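You operate a simulated robot arm through the tools that you are given. There is no shell and no other tool.

You are at the controls of a simulated two-armed robot. One attempt, no reset.

JOB
Shrink the red sleeve on over its crimp.
Fine: slide it home first; heat on, pen over the sleeve till it shrinks, pen back in its stand, heat off.

Only the result counts: the job must be done as asked and must still hold three seconds after the hand-in. Knocking over, shifting, dropping, spilling or breaking anything else fails it.

ROBOT AND FRAMES
Two 7-joint arms with two-finger parallel grippers on one trunk that stands fixed in place. Base frame: the origin is at the foot of the trunk, x ahead of it, y to its left, z up. Readings come in mm, degrees, newtons and seconds.
The left shoulder is at [50, 161, 1198], the right one opposite. With the tool pointing down near the work surface each hand reaches from about 100 to 660 mm from the base axis, measured 20 degrees to its own side. Payload 3.43 kg a hand.
The tool frame of a hand sits at the grasp point between the pads (the TCP): z along the fingers, y along the line on which they close. The tips reach 30 mm beyond it. The gripper opens to 94 mm. The fingers are 28 mm wide and 10 mm thick; the gripper's body (50 by 96 mm) begins 55 mm behind the TCP.
Orientation is told as [roll, pitch, yaw] about the base's x, y, z axes, in that order, counted from this pose: with the fingers straight down and closing along the base's y, the tool's x points along the base's -x, its y along +y and its z along -z.

CONTROLS
- The arms move only by the tool play_rows. It takes "left_motion", "right_motion" or both (then of equal length, played together; a hand with none holds still); each is a list of rows, each a list of 7 numbers: the shift along the base's x, y, z in mm, then the turn, a rotation vector about the base's x, y, z in degrees, then the opening, from 0 (shut) to 1 (fully open). In form: [[tx, ty, tz, rx, ry, rz, fingers], ...]. A call has 1 to 20 rows; each row shifts and turns the commanded pose from where the row before left it. A row lasts 0.2 s, in which the tool goes at most 50 mm and 8.6 degrees; a call with a longer step from one row to the next is refused whole, and so is a gripper value outside its range. Where a pose cannot be reached the arm comes as near as it can. A force on the tool above 40 N (or 10 N above the force at the start of the call, whichever is more), or a blocked arm, ends the call early, and 0.2 s more pass. Each finger travels about 45 mm/s and halts on what it meets, pressing with about 29 N; the grip force reading is that of the motor and also rises with nothing between the fingers. The clock runs only during rows and for 0.2 s after the last one: add rows that do not move to give the fingers time. It gives the time, the measured TCP pose, the force on the tool (base axes), the opening and the grip force at its end, in the units of the frame above (readings bear some noise), with the torque about the TCP (base axes, N m) and any sound that the robot's microphone picked up.
- Cameras (640 x 400 px; columns grow to the right, rows downward): "scene" is now at [116.4, 53.1, 1340.9]; the picture's right is [0.58, -0.81, 0.00], its down [-0.33, -0.23, -0.92] and it looks along [0.75, 0.53, -0.40] (base axes); focal length 225 px, centre (320, 200). "left" rides on the left gripper at [76, -14, -103] in its tool frame; the picture's right is [0.18, 0.98, 0.00], its down [-0.75, 0.14, -0.64] and it looks along [-0.63, 0.12, 0.77] (tool axes); focal length 243 px, centre (320, 200). "right" rides on the right gripper at [76, 14, -102] in its tool frame; the picture's right is [-0.18, 0.98, 0.00], its down [-0.75, -0.14, -0.64] and it looks along [-0.63, -0.12, 0.77] (tool axes); focal length 243 px, centre (320, 200). There is no depth. A picture from a camera that has moved, and an enlarged one, comes with that camera's place and axes in the base frame and with its lens.
- capture(camera): a new picture of that camera. The clock stands still meanwhile.
- raise_lower(by): slides the trunk up (or, below 0, down) by that many mm; the arms and the scene camera ride with it, the base frame stays. It gives what a move gives, with no picture.
- aim_head(pan, tilt): turns the head with the scene camera to pan (to the left, within 80 degrees either way) and tilt (down, from -29 to 69), counted from straight ahead of the robot. It gives what a move gives.
- zoom(camera, box): a new picture of the part [left, top, right, bottom] of that camera's present view, enlarged. The clock stands still meanwhile.
- sign_off(): hands the job in; it is judged then, once.

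Nothing tells you positions but the pictures and the camera data. Unless the task says otherwise, let go and move clear before handing in.

The tools are called after "Call:" as a command line: name --argument value ..., lists and objects as JSON in quotes. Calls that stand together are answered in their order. play_rows: Moves the arms, as the interface text tells. Its arguments: {"type":"object","properties":{"left_motion":{"type":"array","items":{"type":"array","items":{"type":"number"}}},"right_motion":{"type":"array","items":{"type":"array","items":{"type":"number"}}}},"required":[]} The other tools are called the same way: raise_lower (by) moves the trunk up or down; aim_head (pan, tilt) turns the head that bears the scene camera; capture (camera) takes a picture; zoom (camera, box) takes an enlarged picture of a part of a camera's view; sign_off () hands the job in.

At the start:

```text
time: 0.0
left_tcp_pos: [198.8, 285.1, 1235.2]
left_ee_rot: [0.0, -0.1, 0.0]
left_ft_force: [-0.7, 0.6, 0.2]
left_moment: [0.02, -0.02, 0.0]
left_gripper_width: 94.1
left_gripper_force: 0.1
right_tcp_pos: [345.6, 38.3, 1250.7]
right_ee_rot: [0.2, 0.0, 0.0]
right_ft_force: [0.1, 0.0, 0.2]
right_moment: [-0.02, -0.02, -0.01]
right_gripper_width: 94.0
right_gripper_force: 0.0
trunk travel left (down, up): [-225.0, 42.0]
head pan, tilt (commanded): [35.4, 23.7]
```

scene: 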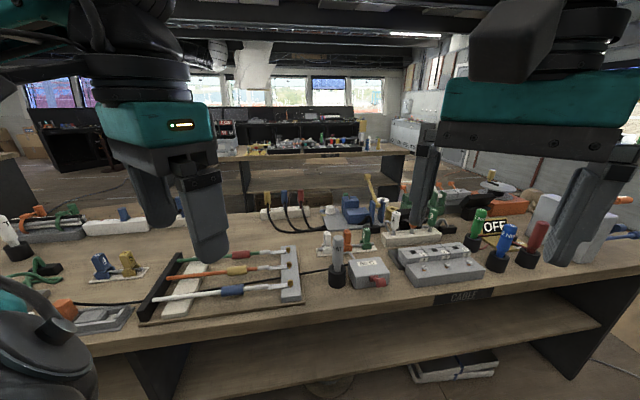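
right: 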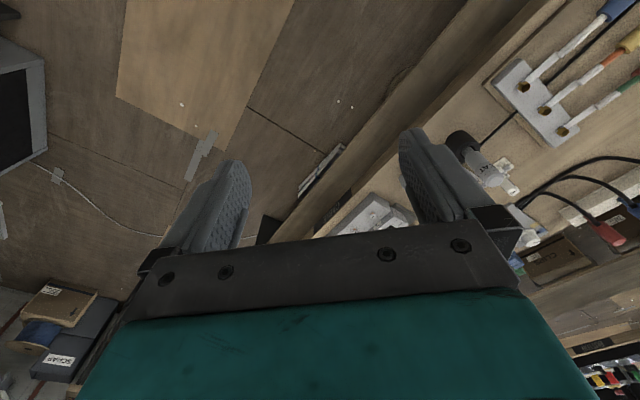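
left: 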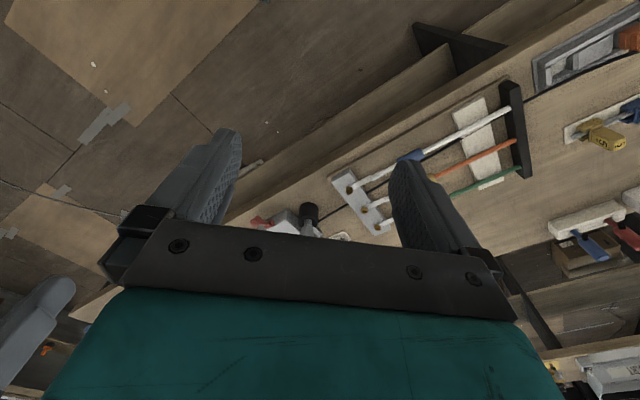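

I see a workbench with a rack of three wires carrying coloured sleeves (green, yellow/orange, blue?), a pen in a stand, a switch box and an OFF sign. I'll zoom in to identify the red sleeve, its crimp, the hot-air pen and the heat switch.

Call:
zoom --camera "scene" --box '[130, 220, 330, 345]'

Call:
zoom --camera "scene" --box '[310, 190, 510, 315]'

Call:
zoom --camera "scene" --box '[440, 170, 640, 295]'

Call:
zoom --camera "scene" --box '[0, 190, 200, 315]'

Call:
zoom --camera "scene" --box '[230, 170, 430, 295]'

```text
3.20 times, centred on (230, 282) of scene
camera zoom: at [116.4, 53.1, 1340.9], right [0.58, -0.81, 0.0], down [-0.33, -0.23, -0.92], along [0.75, 0.53, -0.4], focal length 721 px, centre (608, -64)
```

zoom: 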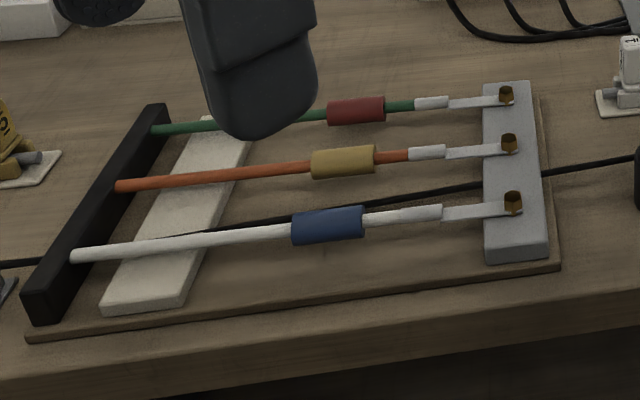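

```text
3.20 times, centred on (410, 252) of scene
camera zoom: at [116.4, 53.1, 1340.9], right [0.58, -0.81, 0.0], down [-0.33, -0.23, -0.92], along [0.75, 0.53, -0.4], focal length 721 px, centre (32, 32)
```

zoom: 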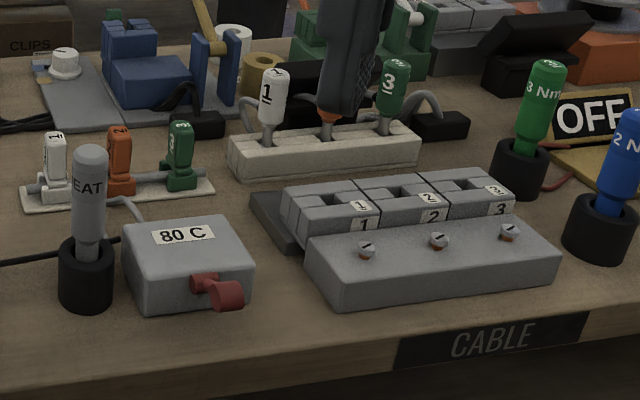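

```text
3.20 times, centred on (540, 232) of scene
camera zoom: at [116.4, 53.1, 1340.9], right [0.58, -0.81, 0.0], down [-0.33, -0.23, -0.92], along [0.75, 0.53, -0.4], focal length 721 px, centre (-384, 96)
```

zoom: 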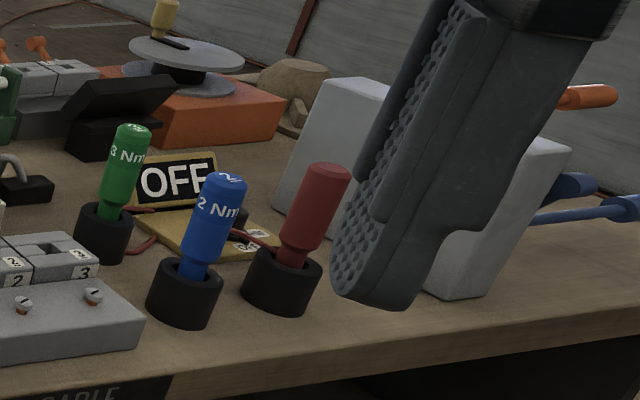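

```text
3.20 times, centred on (100, 252) of scene
camera zoom: at [116.4, 53.1, 1340.9], right [0.58, -0.81, 0.0], down [-0.33, -0.23, -0.92], along [0.75, 0.53, -0.4], focal length 721 px, centre (1024, 32)
```

zoom: 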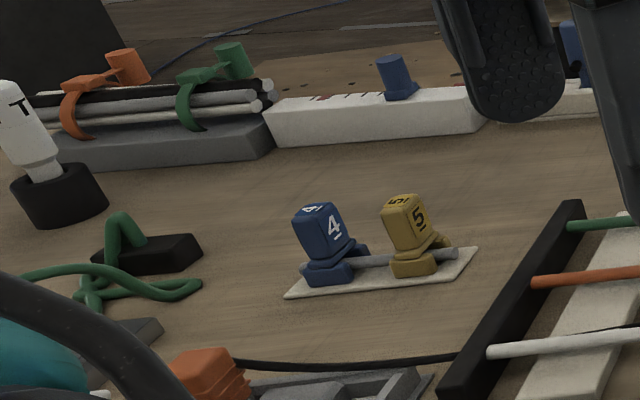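

```text
3.20 times, centred on (330, 232) of scene
camera zoom: at [116.4, 53.1, 1340.9], right [0.58, -0.81, 0.0], down [-0.33, -0.23, -0.92], along [0.75, 0.53, -0.4], focal length 721 px, centre (288, 96)
```

zoom: 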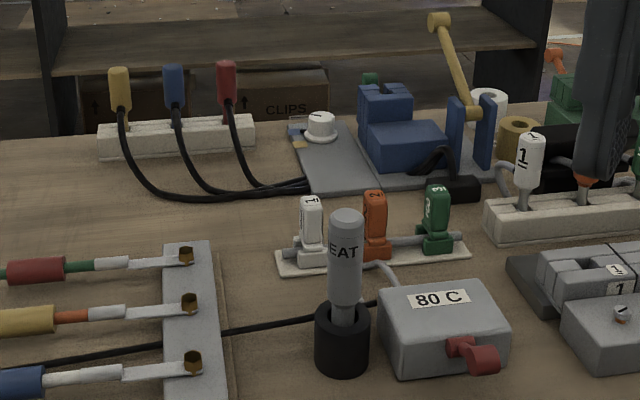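

The red sleeve is on the green wire, the farthest row of the rack. The HEAT pen stands by the 80 C box, which has a red lever. I'll take closer wrist-camera views to triangulate these.

Call:
zoom --camera "left" --box '[320, 60, 560, 250]'

Call:
zoom --camera "right" --box '[440, 0, 640, 125]'

Call:
zoom --camera "right" --box '[310, 110, 550, 260]'

```text
2.11 times, centred on (440, 155) of left
camera zoom: at [121.3, 270.1, 1336.0], right [-0.18, 0.98, 0.0], down [0.75, 0.14, 0.64], along [0.63, 0.12, -0.77], focal length 511 px, centre (67, 295)
```

zoom: 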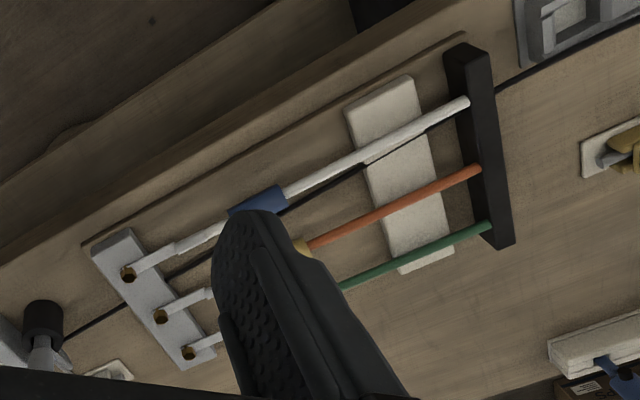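

```text
3.20 times, centred on (540, 62) of right
camera zoom: at [269.0, 52.0, 1351.9], right [0.18, 0.98, 0.0], down [0.75, -0.14, 0.64], along [0.63, -0.12, -0.77], focal length 776 px, centre (-384, 640)
```

zoom: 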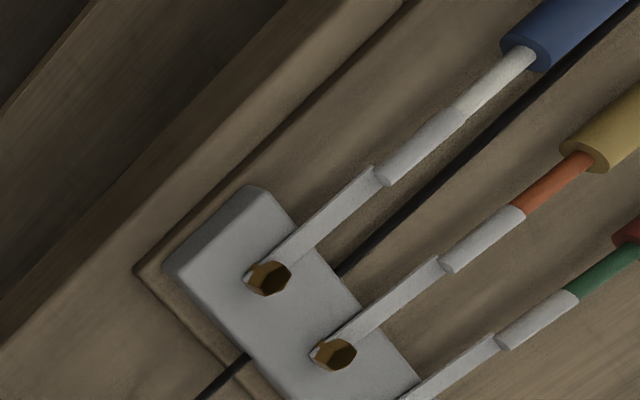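

```text
2.67 times, centred on (430, 185) of right
camera zoom: at [269.0, 52.0, 1351.9], right [0.18, 0.98, 0.0], down [0.75, -0.14, 0.64], along [0.63, -0.12, -0.77], focal length 647 px, centre (27, 240)
```

zoom: 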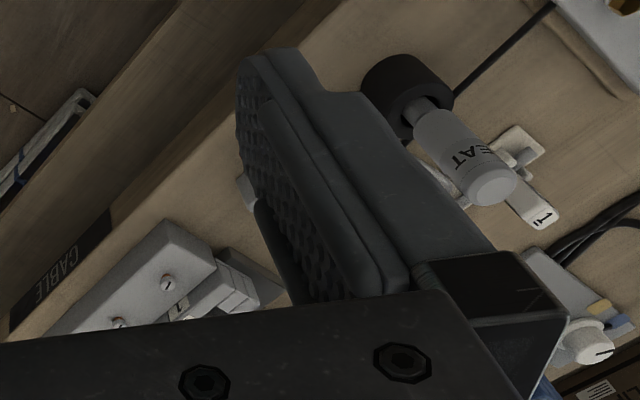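

The bolts look to be near z≈857, and the red sleeve near (480, 640). I'll move the left hand, yawed about 45°, to a viewing pose over the rack for a closer look.

Call:
play_rows --left_motion '[[27.3, 22.1, -18, 0, 0, 6.43, 1], [27.3, 22.1, -18, 0, 0, 6.43, 1], [27.3, 22.1, -18, 0, 0, 6.43, 1], [27.3, 22.1, -18, 0, 0, 6.43, 1], [27.3, 22.1, -18, 0, 0, 6.43, 1], [27.3, 22.1, -18, 0, 0, 6.43, 1], [27.3, 22.1, -18, 0, 0, 6.43, 1], [0, 0, 0, 0, 0, 0, 1]]'

Call:
capture --camera "left"

Call:
capture --camera "scene"

```text
time: 1.8
left_tcp_pos: [390.8, 441.7, 1106.7]
left_ee_rot: [0.1, -0.1, 45.2]
left_ft_force: [-0.3, -0.3, 0.3]
left_moment: [-0.01, 0.03, 0.01]
left_gripper_width: 94.2
left_gripper_force: 0.0
right_tcp_pos: [343.5, 38.6, 1249.4]
right_ee_rot: [0.1, 0.0, 0.0]
right_ft_force: [0.1, 0.2, 0.8]
right_moment: [-0.02, -0.01, 0.01]
right_gripper_width: 94.1
right_gripper_force: 0.0
trunk travel left (down, up): [-225.0, 42.0]
head pan, tilt (commanded): [35.4, 23.7]
```

```text
taken
camera left: at [346.8, 377.3, 1208.9], right [-0.83, 0.56, 0.0], down [0.43, 0.63, 0.64], along [0.36, 0.53, -0.77], focal length 243 px, centre (320, 200)
```

left: 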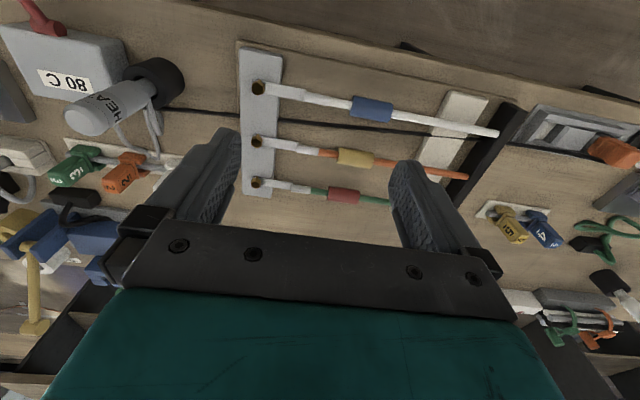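

```text
taken
camera scene: at [116.1, 53.0, 1341.0], right [0.58, -0.81, 0.0], down [-0.33, -0.23, -0.92], along [0.75, 0.53, -0.4], focal length 225 px, centre (320, 200)
```

scene: 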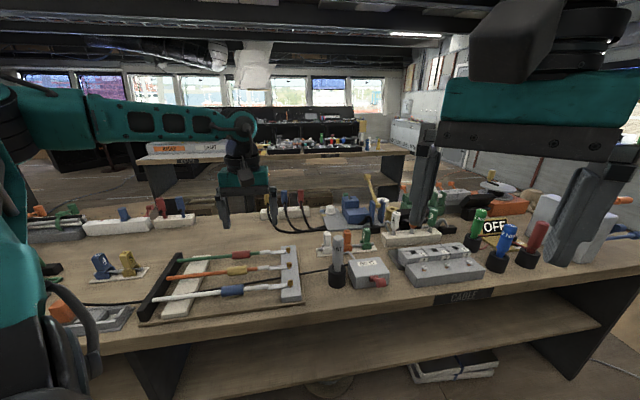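

Now the rack, pen and box are all in view from the left wrist. I'll zoom in for accurate triangulation.

Call:
zoom --camera "left" --box '[220, 60, 420, 220]'

Call:
zoom --camera "left" --box '[0, 0, 220, 170]'

Call:
zoom --camera "scene" --box '[130, 225, 310, 335]'

Call:
zoom --camera "scene" --box '[300, 220, 420, 300]'

```text
2.50 times, centred on (320, 140) of left
camera zoom: at [346.8, 377.3, 1208.9], right [-0.83, 0.56, 0.0], down [0.43, 0.63, 0.64], along [0.36, 0.53, -0.77], focal length 606 px, centre (320, 350)
```

zoom: 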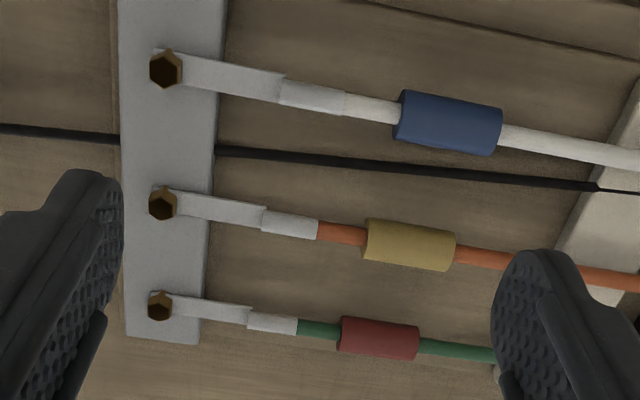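

```text
2.35 times, centred on (110, 85) of left
camera zoom: at [346.8, 377.3, 1208.9], right [-0.83, 0.56, 0.0], down [0.43, 0.63, 0.64], along [0.36, 0.53, -0.77], focal length 571 px, centre (814, 471)
```

zoom: 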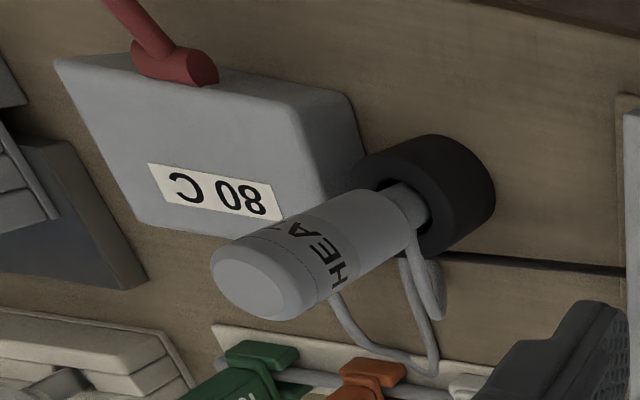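

```text
3.56 times, centred on (220, 280) of scene
camera zoom: at [116.1, 53.0, 1341.0], right [0.58, -0.81, 0.0], down [-0.33, -0.23, -0.92], along [0.75, 0.53, -0.4], focal length 801 px, centre (676, -84)
```

zoom: 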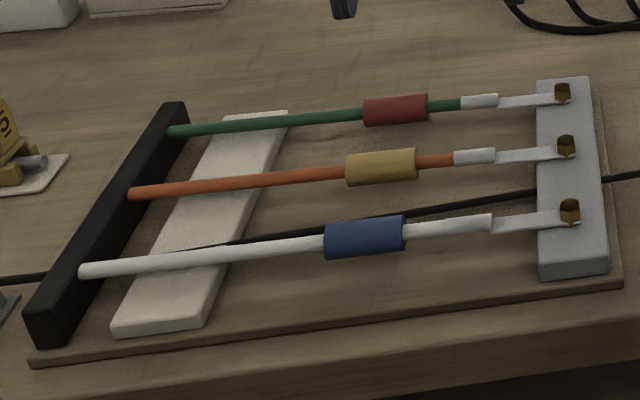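

```text
5.00 times, centred on (360, 260) of scene
camera zoom: at [116.1, 53.0, 1341.0], right [0.58, -0.81, 0.0], down [-0.33, -0.23, -0.92], along [0.75, 0.53, -0.4], focal length 1126 px, centre (120, -100)
```

zoom: 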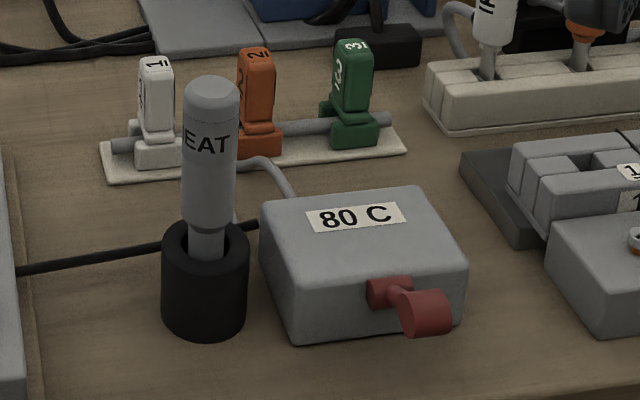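

My estimates so far:

| Item | Position |
|---|---|
| Sleeve centre | (463, 620, 876) |
| Crimp centre | (516, 569, 874) |
| Pen axis | (578, 325), top at z≈991 |
| Heat lever | (614, 196, 875) |

Next I'll park the right arm out of the way and look at the lever with the left wrist camera.

Call:
play_rows --left_motion '[[13.7, -37.7, -6, 0, 0, 0, 1], [13.7, -37.7, -6, 0, 0, 0, 1], [13.7, -37.7, -6, 0, 0, 0, 1], [13.7, -37.7, -6, 0, 0, 0, 1], [13.7, -37.7, -6, 0, 0, 0, 1], [13.7, -37.7, -6, 0, 0, 0, 1], [13.7, -37.7, -6, 0, 0, 0, 1], [13.7, -37.7, -6, 0, 0, 0, 1], [0, 0, 0, 0, 0, 0, 1]]' --right_motion '[[-16, -40, 0, 0, 0, 0, 1], [-16, -40, 0, 0, 0, 0, 1], [-16, -40, 0, 0, 0, 0, 1], [-16, -40, 0, 0, 0, 0, 1], [-16, -40, 0, 0, 0, 0, 1], [-16, -40, 0, 0, 0, 0, 1], [0, 0, 0, 0, 0, 0, 1], [0, 0, 0, 0, 0, 0, 1], [0, 0, 0, 0, 0, 0, 1]]'

Call:
capture --camera "left"

Call:
capture --camera "scene"

```text
time: 3.8
left_tcp_pos: [487.7, 158.0, 1062.0]
left_ee_rot: [0.0, -0.1, 45.1]
left_ft_force: [-0.3, 0.3, 0.1]
left_moment: [-0.02, 0.01, -0.02]
left_gripper_width: 93.9
left_gripper_force: 0.0
left hand out of reach, approached as far as the arm can: row 8
right_tcp_pos: [251.1, -201.0, 1248.6]
right_ee_rot: [0.1, 0.1, -0.1]
right_ft_force: [0.4, -0.8, 0.1]
right_moment: [0.01, 0.02, 0.01]
right_gripper_width: 94.2
right_gripper_force: 0.1
trunk travel left (down, up): [-225.0, 42.0]
head pan, tilt (commanded): [35.4, 23.7]
```

```text
taken
camera left: at [444.4, 93.5, 1164.9], right [-0.83, 0.56, 0.0], down [0.43, 0.63, 0.64], along [0.36, 0.53, -0.77], focal length 243 px, centre (320, 200)
```

left: 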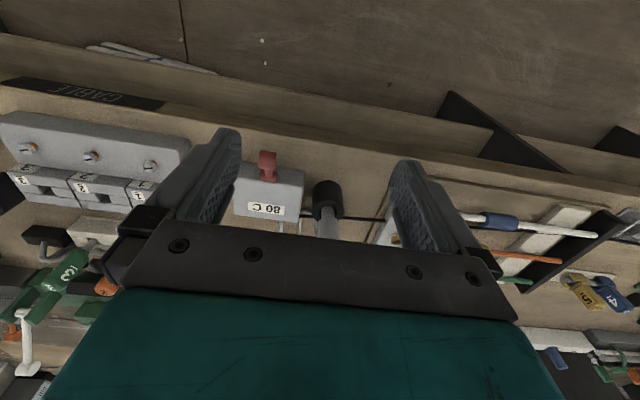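

```text
taken
camera scene: at [116.9, 53.1, 1340.8], right [0.58, -0.81, 0.0], down [-0.33, -0.23, -0.92], along [0.75, 0.53, -0.4], focal length 225 px, centre (320, 200)
```

scene: 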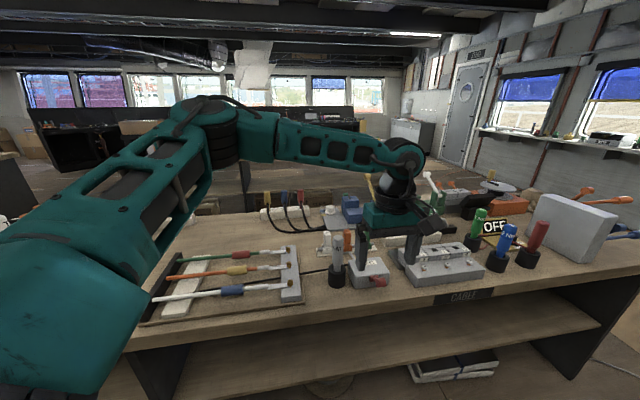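

The lever is now visible from behind and above, so I'll zoom in on it.

Call:
zoom --camera "left" --box '[210, 130, 370, 240]'

Call:
zoom --camera "scene" --box '[310, 225, 430, 300]'

Call:
zoom --camera "scene" --box '[450, 190, 570, 265]'

```text
3.64 times, centred on (290, 185) of left
camera zoom: at [444.4, 93.5, 1164.9], right [-0.83, 0.56, 0.0], down [0.43, 0.63, 0.64], along [0.36, 0.53, -0.77], focal length 882 px, centre (429, 254)
```

zoom: 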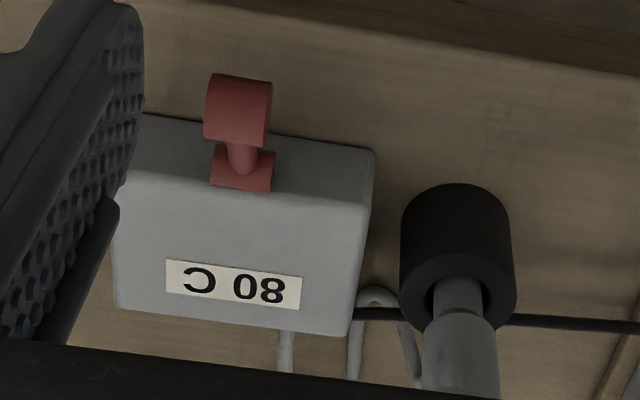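

```text
5.33 times, centred on (370, 262) of scene
camera zoom: at [116.9, 53.1, 1340.8], right [0.58, -0.81, 0.0], down [-0.33, -0.23, -0.92], along [0.75, 0.53, -0.4], focal length 1201 px, centre (53, -133)
```

zoom: 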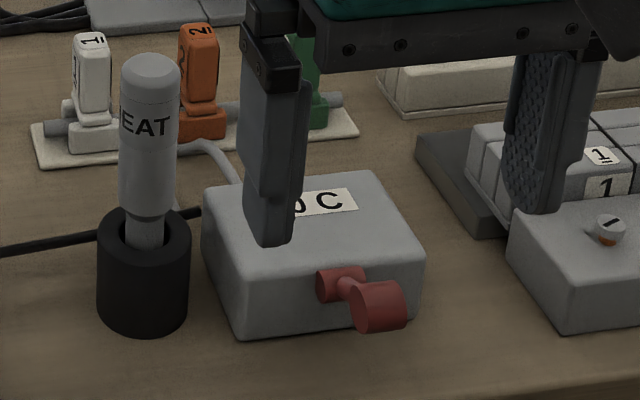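

```text
5.33 times, centred on (510, 228) of scene
camera zoom: at [116.9, 53.1, 1340.8], right [0.58, -0.81, 0.0], down [-0.33, -0.23, -0.92], along [0.75, 0.53, -0.4], focal length 1201 px, centre (-693, 53)
```

zoom: 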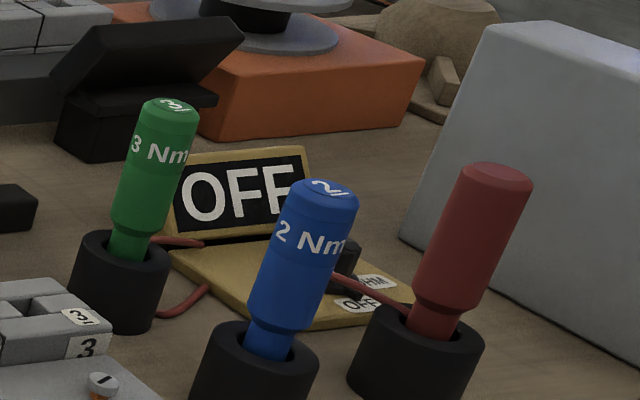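

The heat switch is a toggle. Its pivot is near (614, 216, 878) and its handle near (586, 187, 901), pointing at the robot and up. The OFF sign belongs to an ohmmeter and isn't part of this job. Next I'll test how far the left arm reaches over the sleeve with the fingers closing across the wire (yaw about -45).

Call:
play_rows --left_motion '[[-11, 36.5, 6, 0, 0, -8.2, 1], [-11, 36.5, 6, 0, 0, -8.2, 1], [-11, 36.5, 6, 0, 0, -8.2, 1], [-11, 36.5, 6, 0, 0, -8.2, 1], [-11, 36.5, 6, 0, 0, -8.2, 1], [-11, 36.5, 6, 0, 0, -8.2, 1], [-11, 36.5, 6, 0, 0, -8.2, 1], [-11, 36.5, 6, 0, 0, -8.2, 1], [5, 30, 0, 0, 0, -8.2, 1], [5, 30, 0, 0, 0, -8.2, 1], [5, 30, 0, 0, 0, -8.2, 1], [0, 0, 0, 0, 0, 0, 1]]'

Call:
capture --camera "scene"

Call:
capture --camera "left"

```text
time: 6.4
left_tcp_pos: [340.9, 294.8, 1110.1]
left_ee_rot: [0.2, 0.1, -44.9]
left_ft_force: [0.1, -0.5, -0.2]
left_moment: [0.01, 0.0, 0.0]
left_gripper_width: 94.3
left_gripper_force: 0.1
left hand out of reach, approached as far as the arm can: row 8, 9, 10, 11
right_tcp_pos: [250.8, -200.0, 1249.4]
right_ee_rot: [0.0, 0.0, 0.0]
right_ft_force: [0.5, 0.5, 0.1]
right_moment: [-0.02, -0.01, 0.02]
right_gripper_width: 94.1
right_gripper_force: 0.1
trunk travel left (down, up): [-225.0, 42.0]
head pan, tilt (commanded): [35.4, 23.7]
```

```text
taken
camera scene: at [116.5, 53.5, 1340.8], right [0.58, -0.81, 0.0], down [-0.33, -0.23, -0.92], along [0.75, 0.53, -0.4], focal length 225 px, centre (320, 200)
```

scene: 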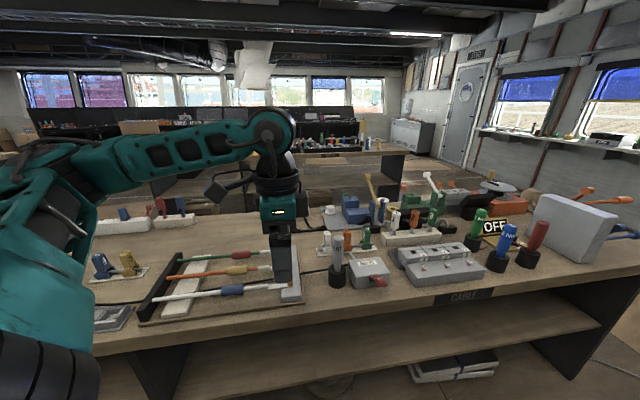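

```text
taken
camera left: at [276.5, 337.7, 1212.5], right [0.56, 0.83, 0.0], down [0.63, -0.43, 0.64], along [0.53, -0.36, -0.77], focal length 243 px, centre (320, 200)
```

left: 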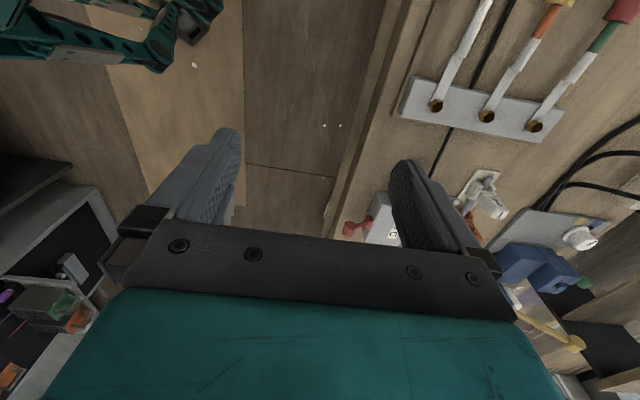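

With the fingers closing across the wire, the arm hits its limits. Yaw 45 works there, though, with the fingers closing along the wire and one at each end of the sleeve. I'll return to yaw 45 and test reach above the sleeve.

Call:
play_rows --left_motion '[[6, 16, 0, 0, 0, 8.2, 1], [6, 16, 0, 0, 0, 8.2, 1], [6, 24, 0, 0, 0, 8.2, 1], [6, 24, 0, 0, 0, 8.2, 1], [6, 24, 0, 0, 0, 8.2, 1], [6, 24, 0, 0, 0, 8.2, 1], [6, 24, 0, 0, 0, 8.2, 1], [6, 24, 0, 0, 0, 8.2, 1], [6, 24, 0, 0, 0, 8.2, 1], [6, 24, 0, 0, 0, 8.2, 1], [6, 24, 0, 0, 0, 7.9, 1], [0, 0, 0, 0, 0, 0, 1]]'

Call:
capture --camera "left"

```text
time: 9.0
left_tcp_pos: [406.0, 540.5, 1110.0]
left_ee_rot: [-0.1, 0.0, 44.8]
left_ft_force: [0.1, 0.4, -0.3]
left_moment: [0.05, 0.0, -0.02]
left_gripper_width: 94.2
left_gripper_force: 0.1
right_tcp_pos: [251.0, -200.8, 1249.0]
right_ee_rot: [0.1, 0.1, -0.1]
right_ft_force: [0.0, -0.5, 0.0]
right_moment: [0.0, -0.01, 0.0]
right_gripper_width: 94.0
right_gripper_force: 0.0
trunk travel left (down, up): [-225.0, 42.0]
head pan, tilt (commanded): [35.4, 23.7]
```

```text
taken
camera left: at [361.3, 476.9, 1211.7], right [-0.82, 0.57, 0.0], down [0.43, 0.63, 0.64], along [0.36, 0.53, -0.77], focal length 243 px, centre (320, 200)
```

left: 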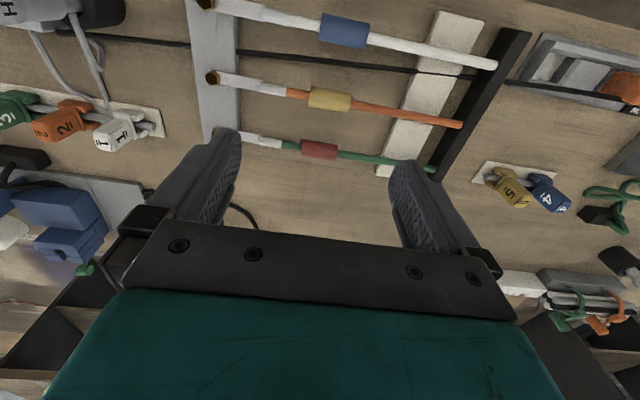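

No reach limit was reported here. I'll descend to about z=965 above the sleeve and check reach there.

Call:
play_rows --left_motion '[[11, 16, -29, 0, 0, 0, 1], [11, 16, -29, 0, 0, 0, 1], [11, 16, -29, 0, 0, 0, 1], [11, 16, -29, 0, 0, 0, 1], [11, 16, -29, 0, 0, 0, 1], [0, 0, 0, 0, 0, 0, 1]]'

Call:
capture --camera "left"

Call:
capture --camera "scene"

```text
time: 10.4
left_tcp_pos: [457.4, 616.7, 970.8]
left_ee_rot: [0.0, 0.0, 44.7]
left_ft_force: [-0.3, -0.1, 0.1]
left_moment: [-0.02, 0.0, 0.03]
left_gripper_width: 94.2
left_gripper_force: 0.0
left hand out of reach, approached as far as the arm can: row 5
right_tcp_pos: [251.0, -200.3, 1249.6]
right_ee_rot: [0.1, 0.0, 0.0]
right_ft_force: [0.1, 0.0, 0.3]
right_moment: [0.0, -0.03, 0.02]
right_gripper_width: 94.1
right_gripper_force: 0.1
trunk travel left (down, up): [-225.0, 42.0]
head pan, tilt (commanded): [35.4, 23.7]
```

```text
taken
camera left: at [414.5, 552.6, 1073.6], right [-0.82, 0.57, 0.0], down [0.44, 0.63, 0.64], along [0.37, 0.53, -0.77], focal length 243 px, centre (320, 200)
```

left: 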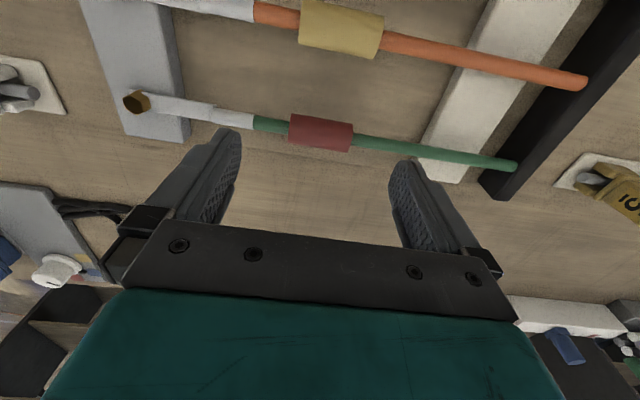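

```text
taken
camera scene: at [116.6, 53.1, 1340.9], right [0.58, -0.81, 0.0], down [-0.33, -0.23, -0.92], along [0.75, 0.53, -0.4], focal length 225 px, centre (320, 200)
```

scene: 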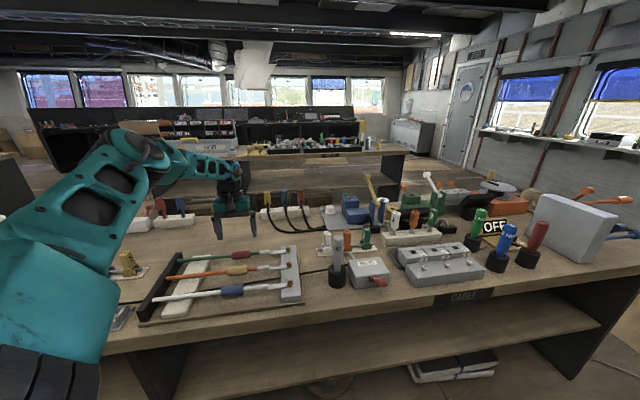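

The arm just reaches here, at its limit. Before lowering the trunk for more reach, I'll use this close view to refine the sleeve and wire measurements.

Call:
zoom --camera "left" --box '[230, 80, 410, 200]'

Call:
zoom --camera "left" --box '[90, 60, 270, 180]'

Call:
zoom --camera "scene" --box '[190, 230, 310, 305]'

```text
3.33 times, centred on (320, 140) of left
camera zoom: at [414.5, 552.6, 1073.6], right [-0.82, 0.57, 0.0], down [0.44, 0.63, 0.64], along [0.37, 0.53, -0.77], focal length 809 px, centre (320, 400)
```

zoom: 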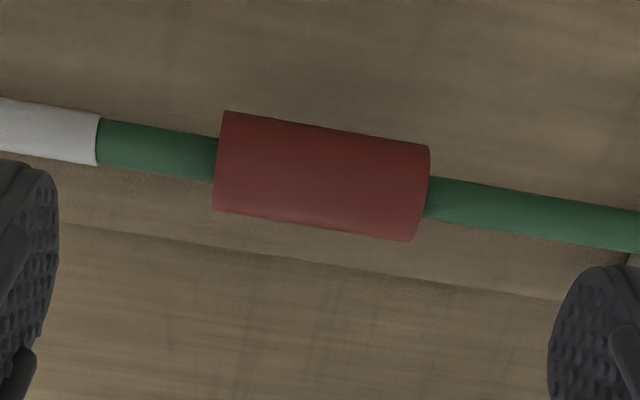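

```text
3.33 times, centred on (180, 120) of left
camera zoom: at [414.5, 552.6, 1073.6], right [-0.82, 0.57, 0.0], down [0.44, 0.63, 0.64], along [0.37, 0.53, -0.77], focal length 809 px, centre (787, 467)
```

zoom: 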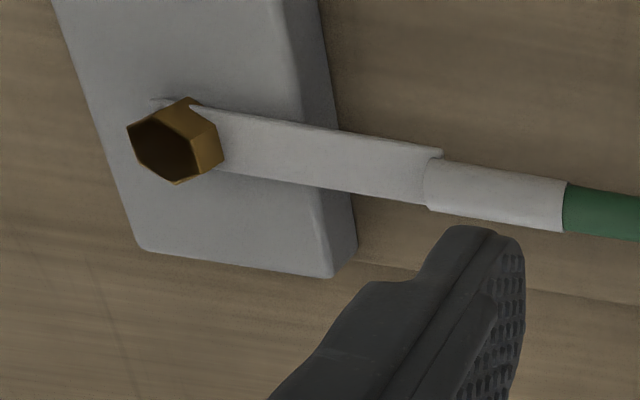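

```text
5.33 times, centred on (250, 268) of scene
camera zoom: at [116.6, 53.1, 1340.9], right [0.58, -0.81, 0.0], down [-0.33, -0.23, -0.92], along [0.75, 0.53, -0.4], focal length 1201 px, centre (693, -160)
```

zoom: 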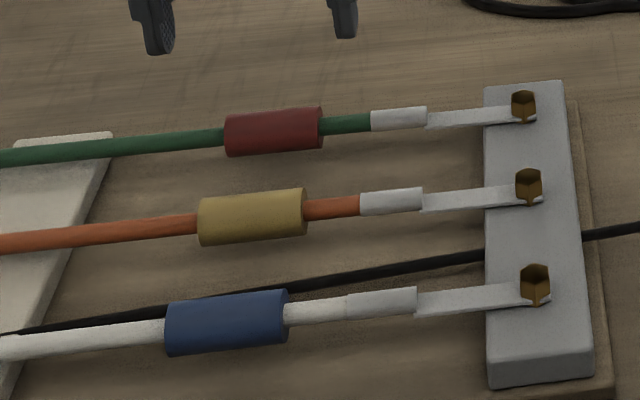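

I refined the measurements: sleeve centre ≈ (469, 630, 866), crimp ≈ (523.5, 576, 867), so the slide is about 77 mm. The sleeve is about 55 mm long and 27 mm across. I'll back off, lower the trunk and tilt the hand 15° outward for reach.

Call:
play_rows --left_motion '[[-10, -14, 25, 2.65, -2.65, 0, 1], [-10, -14, 25, 2.65, -2.65, 0, 1], [-10, -14, 25, 2.65, -2.65, 0, 1], [-10, -14, 25, 2.65, -2.65, 0, 1], [0, 0, 0, 0, 0, 0, 1]]'

Call:
raise_lower --by -90

Call:
capture --camera "left"

Call:
capture --camera "scene"

```text
time: 11.6
left_tcp_pos: [416.9, 560.4, 1072.7]
left_ee_rot: [0.0, -15.0, 44.7]
left_ft_force: [-1.0, 0.2, -0.7]
left_moment: [0.01, -0.01, -0.01]
left_gripper_width: 94.1
left_gripper_force: 0.0
right_tcp_pos: [250.7, -200.6, 1249.6]
right_ee_rot: [0.2, 0.1, 0.0]
right_ft_force: [0.3, -0.3, -0.2]
right_moment: [-0.03, 0.01, 0.03]
right_gripper_width: 94.0
right_gripper_force: 0.0
trunk travel left (down, up): [-225.0, 42.0]
head pan, tilt (commanded): [35.4, 23.7]
```

```text
time: 12.8
left_tcp_pos: [417.9, 562.2, 983.5]
left_ee_rot: [0.1, -15.0, 44.7]
left_ft_force: [0.4, -0.4, -0.3]
left_moment: [0.03, 0.01, 0.0]
left_gripper_width: 94.1
left_gripper_force: 0.1
right_tcp_pos: [250.1, -200.0, 1158.7]
right_ee_rot: [0.0, -0.1, 0.0]
right_ft_force: [0.8, -0.1, 0.7]
right_moment: [-0.02, 0.0, 0.03]
right_gripper_width: 94.0
right_gripper_force: 0.0
trunk travel left (down, up): [-135.0, 132.0]
head pan, tilt (commanded): [35.4, 23.7]
```

```text
taken
camera left: at [355.9, 480.3, 1062.0], right [-0.82, 0.57, -0.05], down [0.3, 0.49, 0.82], along [0.49, 0.65, -0.58], focal length 243 px, centre (320, 200)
```

left: 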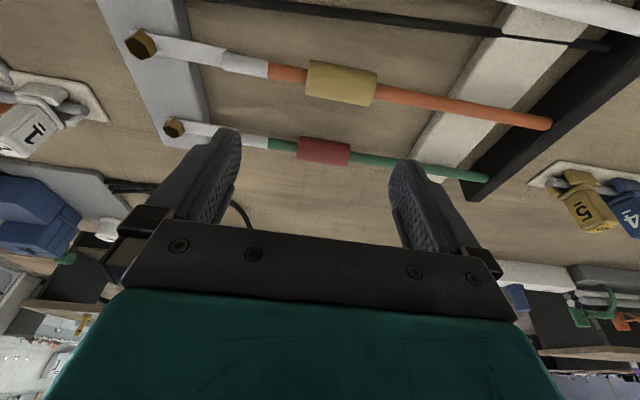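

```text
taken
camera scene: at [116.3, 53.1, 1250.9], right [0.58, -0.81, 0.0], down [-0.33, -0.23, -0.92], along [0.75, 0.53, -0.4], focal length 225 px, centre (320, 200)
```

scene: 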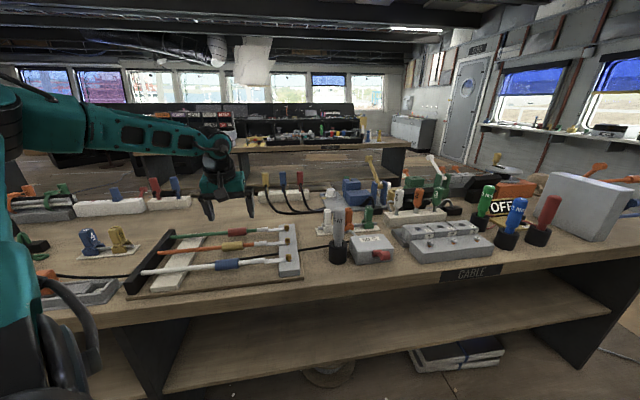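

I'll move above the sleeve at z≈945 and check alignment.

Call:
play_rows --left_motion '[[15, 20.3, -12.8, 0, 0, 0, 1], [15, 20.3, -12.8, 0, 0, 0, 1], [14, 20.2, -12.9, 0, 0, 0, 1], [0, 0, 0, 0, 0, 0, 1], [0, 0, 0, 0, 0, 0, 1]]'

Call:
capture --camera "left"

Call:
zoom --camera "scene" --box '[150, 180, 310, 290]'

```text
time: 14.1
left_tcp_pos: [460.1, 622.8, 947.2]
left_ee_rot: [0.1, -15.0, 44.7]
left_ft_force: [-0.3, 0.2, -0.3]
left_moment: [0.02, -0.01, -0.02]
left_gripper_width: 94.0
left_gripper_force: 0.0
right_tcp_pos: [250.8, -200.3, 1158.8]
right_ee_rot: [0.1, -0.1, 0.0]
right_ft_force: [-0.7, 0.5, 0.1]
right_moment: [0.01, 0.0, 0.02]
right_gripper_width: 94.1
right_gripper_force: 0.1
trunk travel left (down, up): [-135.0, 132.0]
head pan, tilt (commanded): [35.4, 23.7]
```

```text
taken
camera left: at [399.2, 541.6, 1025.4], right [-0.82, 0.57, -0.05], down [0.3, 0.49, 0.82], along [0.49, 0.65, -0.58], focal length 243 px, centre (320, 200)
```

left: 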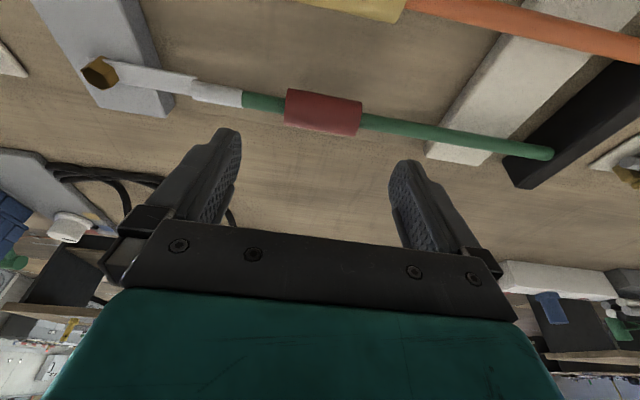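

```text
3.64 times, centred on (230, 235) of scene
camera zoom: at [116.4, 53.1, 1250.9], right [0.58, -0.81, 0.0], down [-0.33, -0.23, -0.92], along [0.75, 0.53, -0.4], focal length 819 px, centre (647, 73)
```

zoom: 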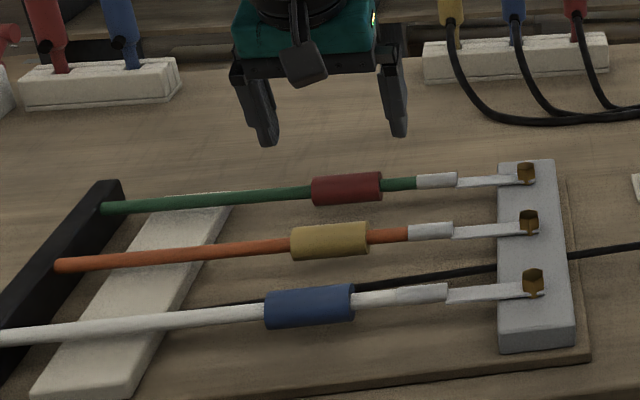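

Call:
zoom --camera "left" --box '[170, 50, 410, 200]'

Call:
zoom --camera "scene" --box '[190, 205, 310, 280]'

```text
2.67 times, centred on (290, 125) of left
camera zoom: at [399.2, 541.6, 1025.4], right [-0.82, 0.57, -0.05], down [0.3, 0.49, 0.82], along [0.49, 0.65, -0.58], focal length 647 px, centre (400, 400)
```

zoom: 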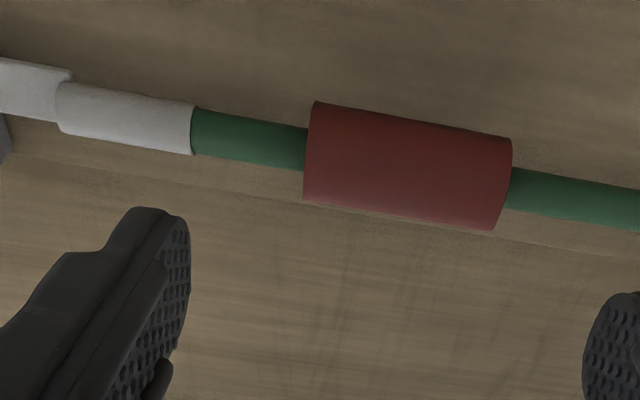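

```text
5.33 times, centred on (250, 242) of scene
camera zoom: at [116.4, 53.1, 1250.9], right [0.58, -0.81, 0.0], down [-0.33, -0.23, -0.92], along [0.75, 0.53, -0.4], focal length 1201 px, centre (693, -27)
```

zoom: 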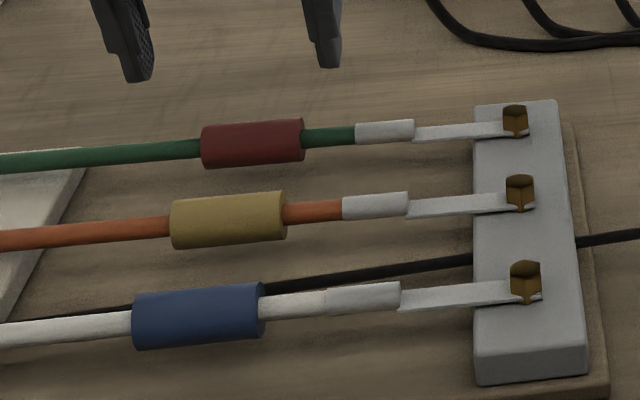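

The two cameras agree: sleeve axis z=866.4, and the hand is centred on the sleeve within 2 mm. I'll descend with the fingers straddling the sleeve ends.

Call:
play_rows --left_motion '[[0.4, -0.6, -14, 0, 0, 0, 1], [0.4, -0.6, -14, 0, 0, 0, 1], [0.4, 0, -8, 0, 0, 0, 1], [0, 0, 0, 0, 0, 0, 1], [0, 0, 0, 0, 0, 0, 1]]'

Call:
zoom --camera "left" --box '[170, 50, 490, 250]'

Call:
zoom --camera "scene" --box '[180, 180, 310, 270]'

```text
time: 15.2
left_tcp_pos: [462.7, 621.6, 910.2]
left_ee_rot: [0.1, -15.0, 44.8]
left_ft_force: [0.6, -0.3, -0.2]
left_moment: [0.01, 0.01, 0.02]
left_gripper_width: 94.1
left_gripper_force: 0.1
right_tcp_pos: [250.7, -200.2, 1158.8]
right_ee_rot: [0.0, 0.0, -0.1]
right_ft_force: [-0.2, 0.9, 0.2]
right_moment: [0.0, -0.03, 0.0]
right_gripper_width: 94.1
right_gripper_force: 0.1
trunk travel left (down, up): [-135.0, 132.0]
head pan, tilt (commanded): [35.4, 23.7]
```

```text
2.00 times, centred on (330, 150) of left
camera zoom: at [401.2, 539.8, 989.7], right [-0.82, 0.57, -0.05], down [0.3, 0.49, 0.82], along [0.49, 0.65, -0.58], focal length 485 px, centre (300, 300)
```

zoom: 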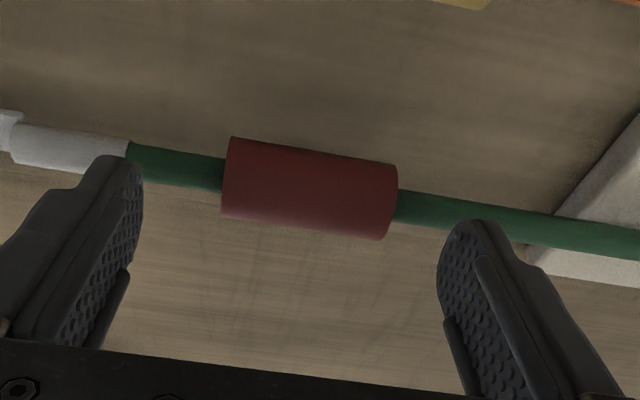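

```text
4.44 times, centred on (245, 225) of scene
camera zoom: at [116.4, 53.1, 1250.9], right [0.58, -0.81, 0.0], down [-0.33, -0.23, -0.92], along [0.75, 0.53, -0.4], focal length 1001 px, centre (653, 89)
```

zoom: 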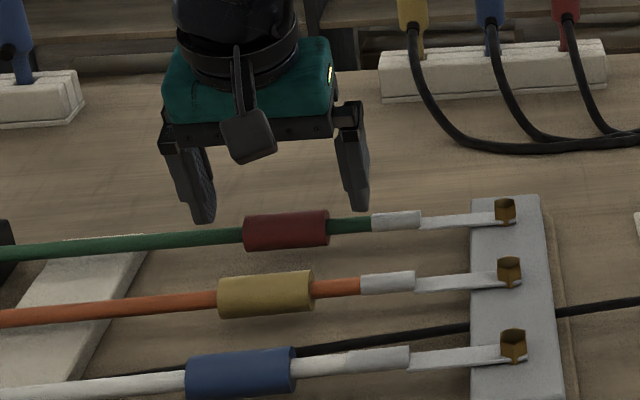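

Call:
play_rows --left_motion '[[0, 0.3, -3, 0, 0, 0, 1], [0, 0.2, -3, 0, 0, 0, 1], [0, 0, 0, 0, 0, 0, 1], [0, 0, 0, 0, 0, 0, 1]]'

Call:
zoom --camera "left" --box '[170, 50, 490, 250]'

Call:
zoom --camera "scene" --box '[200, 200, 280, 250]'

```text
time: 16.2
left_tcp_pos: [461.9, 621.6, 903.0]
left_ee_rot: [0.1, -15.0, 44.7]
left_ft_force: [0.1, -0.6, 0.2]
left_moment: [0.01, -0.01, 0.04]
left_gripper_width: 94.1
left_gripper_force: 0.1
right_tcp_pos: [249.5, -199.8, 1159.6]
right_ee_rot: [0.1, 0.0, 0.0]
right_ft_force: [0.5, 0.6, 0.0]
right_moment: [0.01, -0.02, 0.03]
right_gripper_width: 93.9
right_gripper_force: 0.0
trunk travel left (down, up): [-135.0, 132.0]
head pan, tilt (commanded): [35.4, 23.7]
```

```text
2.00 times, centred on (330, 150) of left
camera zoom: at [401.6, 540.3, 982.7], right [-0.82, 0.57, -0.05], down [0.3, 0.49, 0.82], along [0.49, 0.65, -0.58], focal length 485 px, centre (300, 300)
```

zoom: 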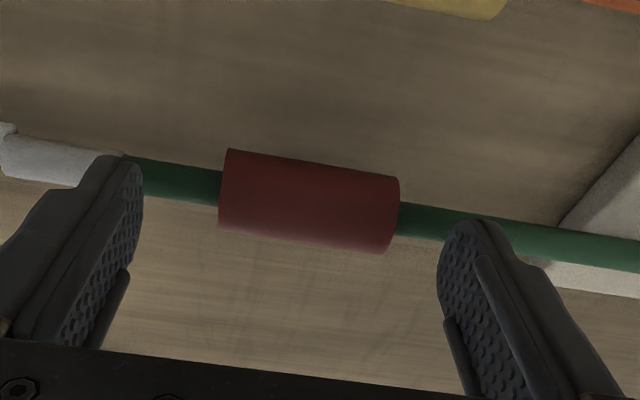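

```text
8.00 times, centred on (240, 225) of scene
camera zoom: at [116.4, 53.1, 1250.9], right [0.58, -0.81, 0.0], down [-0.33, -0.23, -0.92], along [0.75, 0.53, -0.4], focal length 1801 px, centre (960, 0)
```

zoom: 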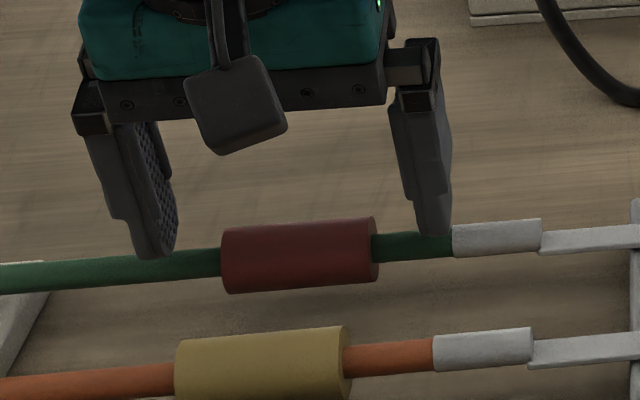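

The tips are level with the wire at both ends of the sleeve. I'll close gently onto the ends and read the width.

Call:
play_rows --left_motion '[[0, 0, 0, 0, 0, 0, 0.75], [0, 0, 0, 0, 0, 0, 0.6], [0, 0, 0, 0, 0, 0, 0.5], [0, 0, 0, 0, 0, 0, 0.5]]'

Call:
zoom --camera "left" --box '[170, 50, 490, 250]'

Call:
zoom --camera "scene" --box '[200, 200, 280, 250]'

```text
time: 17.2
left_tcp_pos: [462.8, 622.7, 903.1]
left_ee_rot: [0.2, -15.0, 44.7]
left_ft_force: [-0.5, -0.2, 0.9]
left_moment: [0.0, -0.01, -0.02]
left_gripper_width: 47.2
left_gripper_force: 0.1
right_tcp_pos: [250.6, -200.6, 1159.8]
right_ee_rot: [0.0, 0.0, 0.0]
right_ft_force: [-1.0, 0.2, 0.2]
right_moment: [0.02, 0.0, -0.02]
right_gripper_width: 94.2
right_gripper_force: 0.1
trunk travel left (down, up): [-135.0, 132.0]
head pan, tilt (commanded): [35.4, 23.7]
```

```text
2.00 times, centred on (330, 150) of left
camera zoom: at [401.5, 540.3, 982.7], right [-0.82, 0.57, -0.05], down [0.3, 0.49, 0.82], along [0.49, 0.65, -0.58], focal length 485 px, centre (300, 300)
```

zoom: 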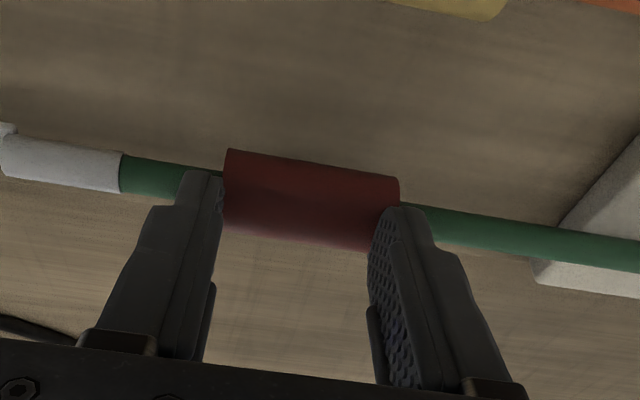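

```text
8.00 times, centred on (240, 225) of scene
camera zoom: at [116.4, 53.1, 1250.9], right [0.58, -0.81, 0.0], down [-0.33, -0.23, -0.92], along [0.75, 0.53, -0.4], focal length 1801 px, centre (960, 0)
```

zoom: 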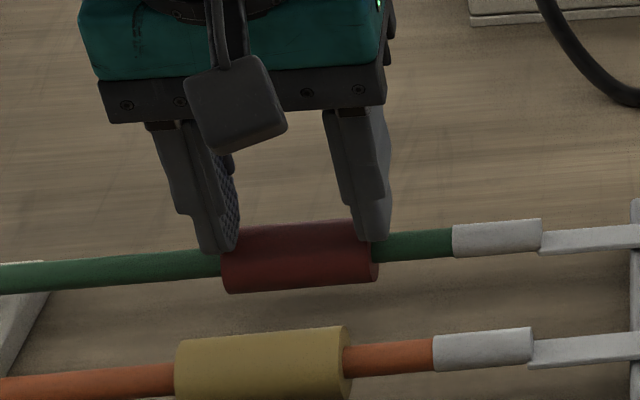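

The fingers closed to 47 mm without contact, while I measured the sleeve at 55 mm. I'll close a little more in small steps and watch the width and force.

Call:
play_rows --left_motion '[[0, 0, 0, 0, 0, 0, 0.47], [0, 0, 0, 0, 0, 0, 0.44], [0, 0, 0, 0, 0, 0, 0.44]]'

Call:
zoom --camera "left" --box '[210, 80, 450, 230]'

Call:
zoom --camera "scene" --box '[200, 200, 280, 250]'

```text
time: 18.1
left_tcp_pos: [462.0, 621.6, 904.1]
left_ee_rot: [0.1, -14.9, 44.8]
left_ft_force: [0.7, -0.7, 0.5]
left_moment: [-0.04, 0.03, -0.01]
left_gripper_width: 41.4
left_gripper_force: 0.0
right_tcp_pos: [250.7, -200.2, 1158.9]
right_ee_rot: [0.0, 0.1, -0.1]
right_ft_force: [0.0, 0.1, 0.2]
right_moment: [-0.02, -0.03, -0.01]
right_gripper_width: 93.8
right_gripper_force: 0.1
trunk travel left (down, up): [-135.0, 132.0]
head pan, tilt (commanded): [35.4, 23.7]
```

```text
2.67 times, centred on (330, 155) of left
camera zoom: at [401.6, 540.3, 982.7], right [-0.82, 0.57, -0.05], down [0.3, 0.49, 0.82], along [0.49, 0.65, -0.58], focal length 647 px, centre (293, 320)
```

zoom: 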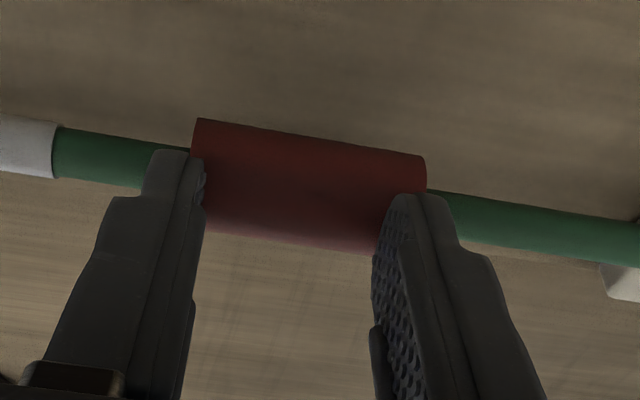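

```text
8.00 times, centred on (240, 225) of scene
camera zoom: at [116.4, 53.1, 1250.9], right [0.58, -0.81, 0.0], down [-0.33, -0.23, -0.92], along [0.75, 0.53, -0.4], focal length 1801 px, centre (960, 0)
```

zoom: 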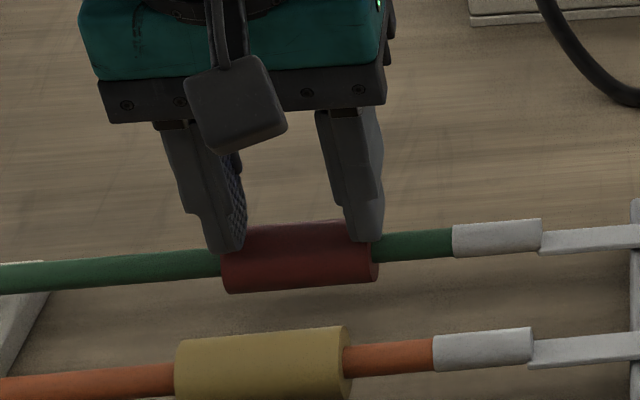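

The fingertips passed over the sleeve ends without touching, probably because the tips are rounded. I'll probe gently downward in 1 mm steps to calibrate the contact height.

Call:
play_rows --left_motion '[[0, 0, -1, 0, 0, 0, 0.44], [0, 0, 0, 0, 0, 0, 0.44]]'

Call:
play_rows --left_motion '[[0, 0, -1, 0, 0, 0, 0.44], [0, 0, 0, 0, 0, 0, 0.44]]'

```text
time: 18.6
left_tcp_pos: [461.3, 621.4, 904.2]
left_ee_rot: [0.0, -15.0, 44.7]
left_ft_force: [0.5, 1.6, 5.1]
left_moment: [0.06, -0.03, 0.03]
left_gripper_width: 41.1
left_gripper_force: 0.1
right_tcp_pos: [250.4, -200.5, 1159.0]
right_ee_rot: [0.1, 0.1, 0.0]
right_ft_force: [0.6, 0.1, -0.9]
right_moment: [-0.02, -0.05, -0.01]
right_gripper_width: 94.0
right_gripper_force: 0.1
trunk travel left (down, up): [-135.0, 132.0]
head pan, tilt (commanded): [35.4, 23.7]
```

```text
time: 19.2
left_tcp_pos: [464.3, 621.0, 903.8]
left_ee_rot: [0.0, -15.3, 44.7]
left_ft_force: [1.7, 2.5, 11.5]
left_moment: [0.26, 0.0, -0.01]
left_gripper_width: 42.0
left_gripper_force: 0.0
right_tcp_pos: [248.7, -201.1, 1160.7]
right_ee_rot: [0.1, -0.1, -0.1]
right_ft_force: [0.3, 0.0, 0.5]
right_moment: [0.0, -0.01, -0.02]
right_gripper_width: 93.9
right_gripper_force: 0.1
trunk travel left (down, up): [-135.0, 132.0]
head pan, tilt (commanded): [35.4, 23.7]
```

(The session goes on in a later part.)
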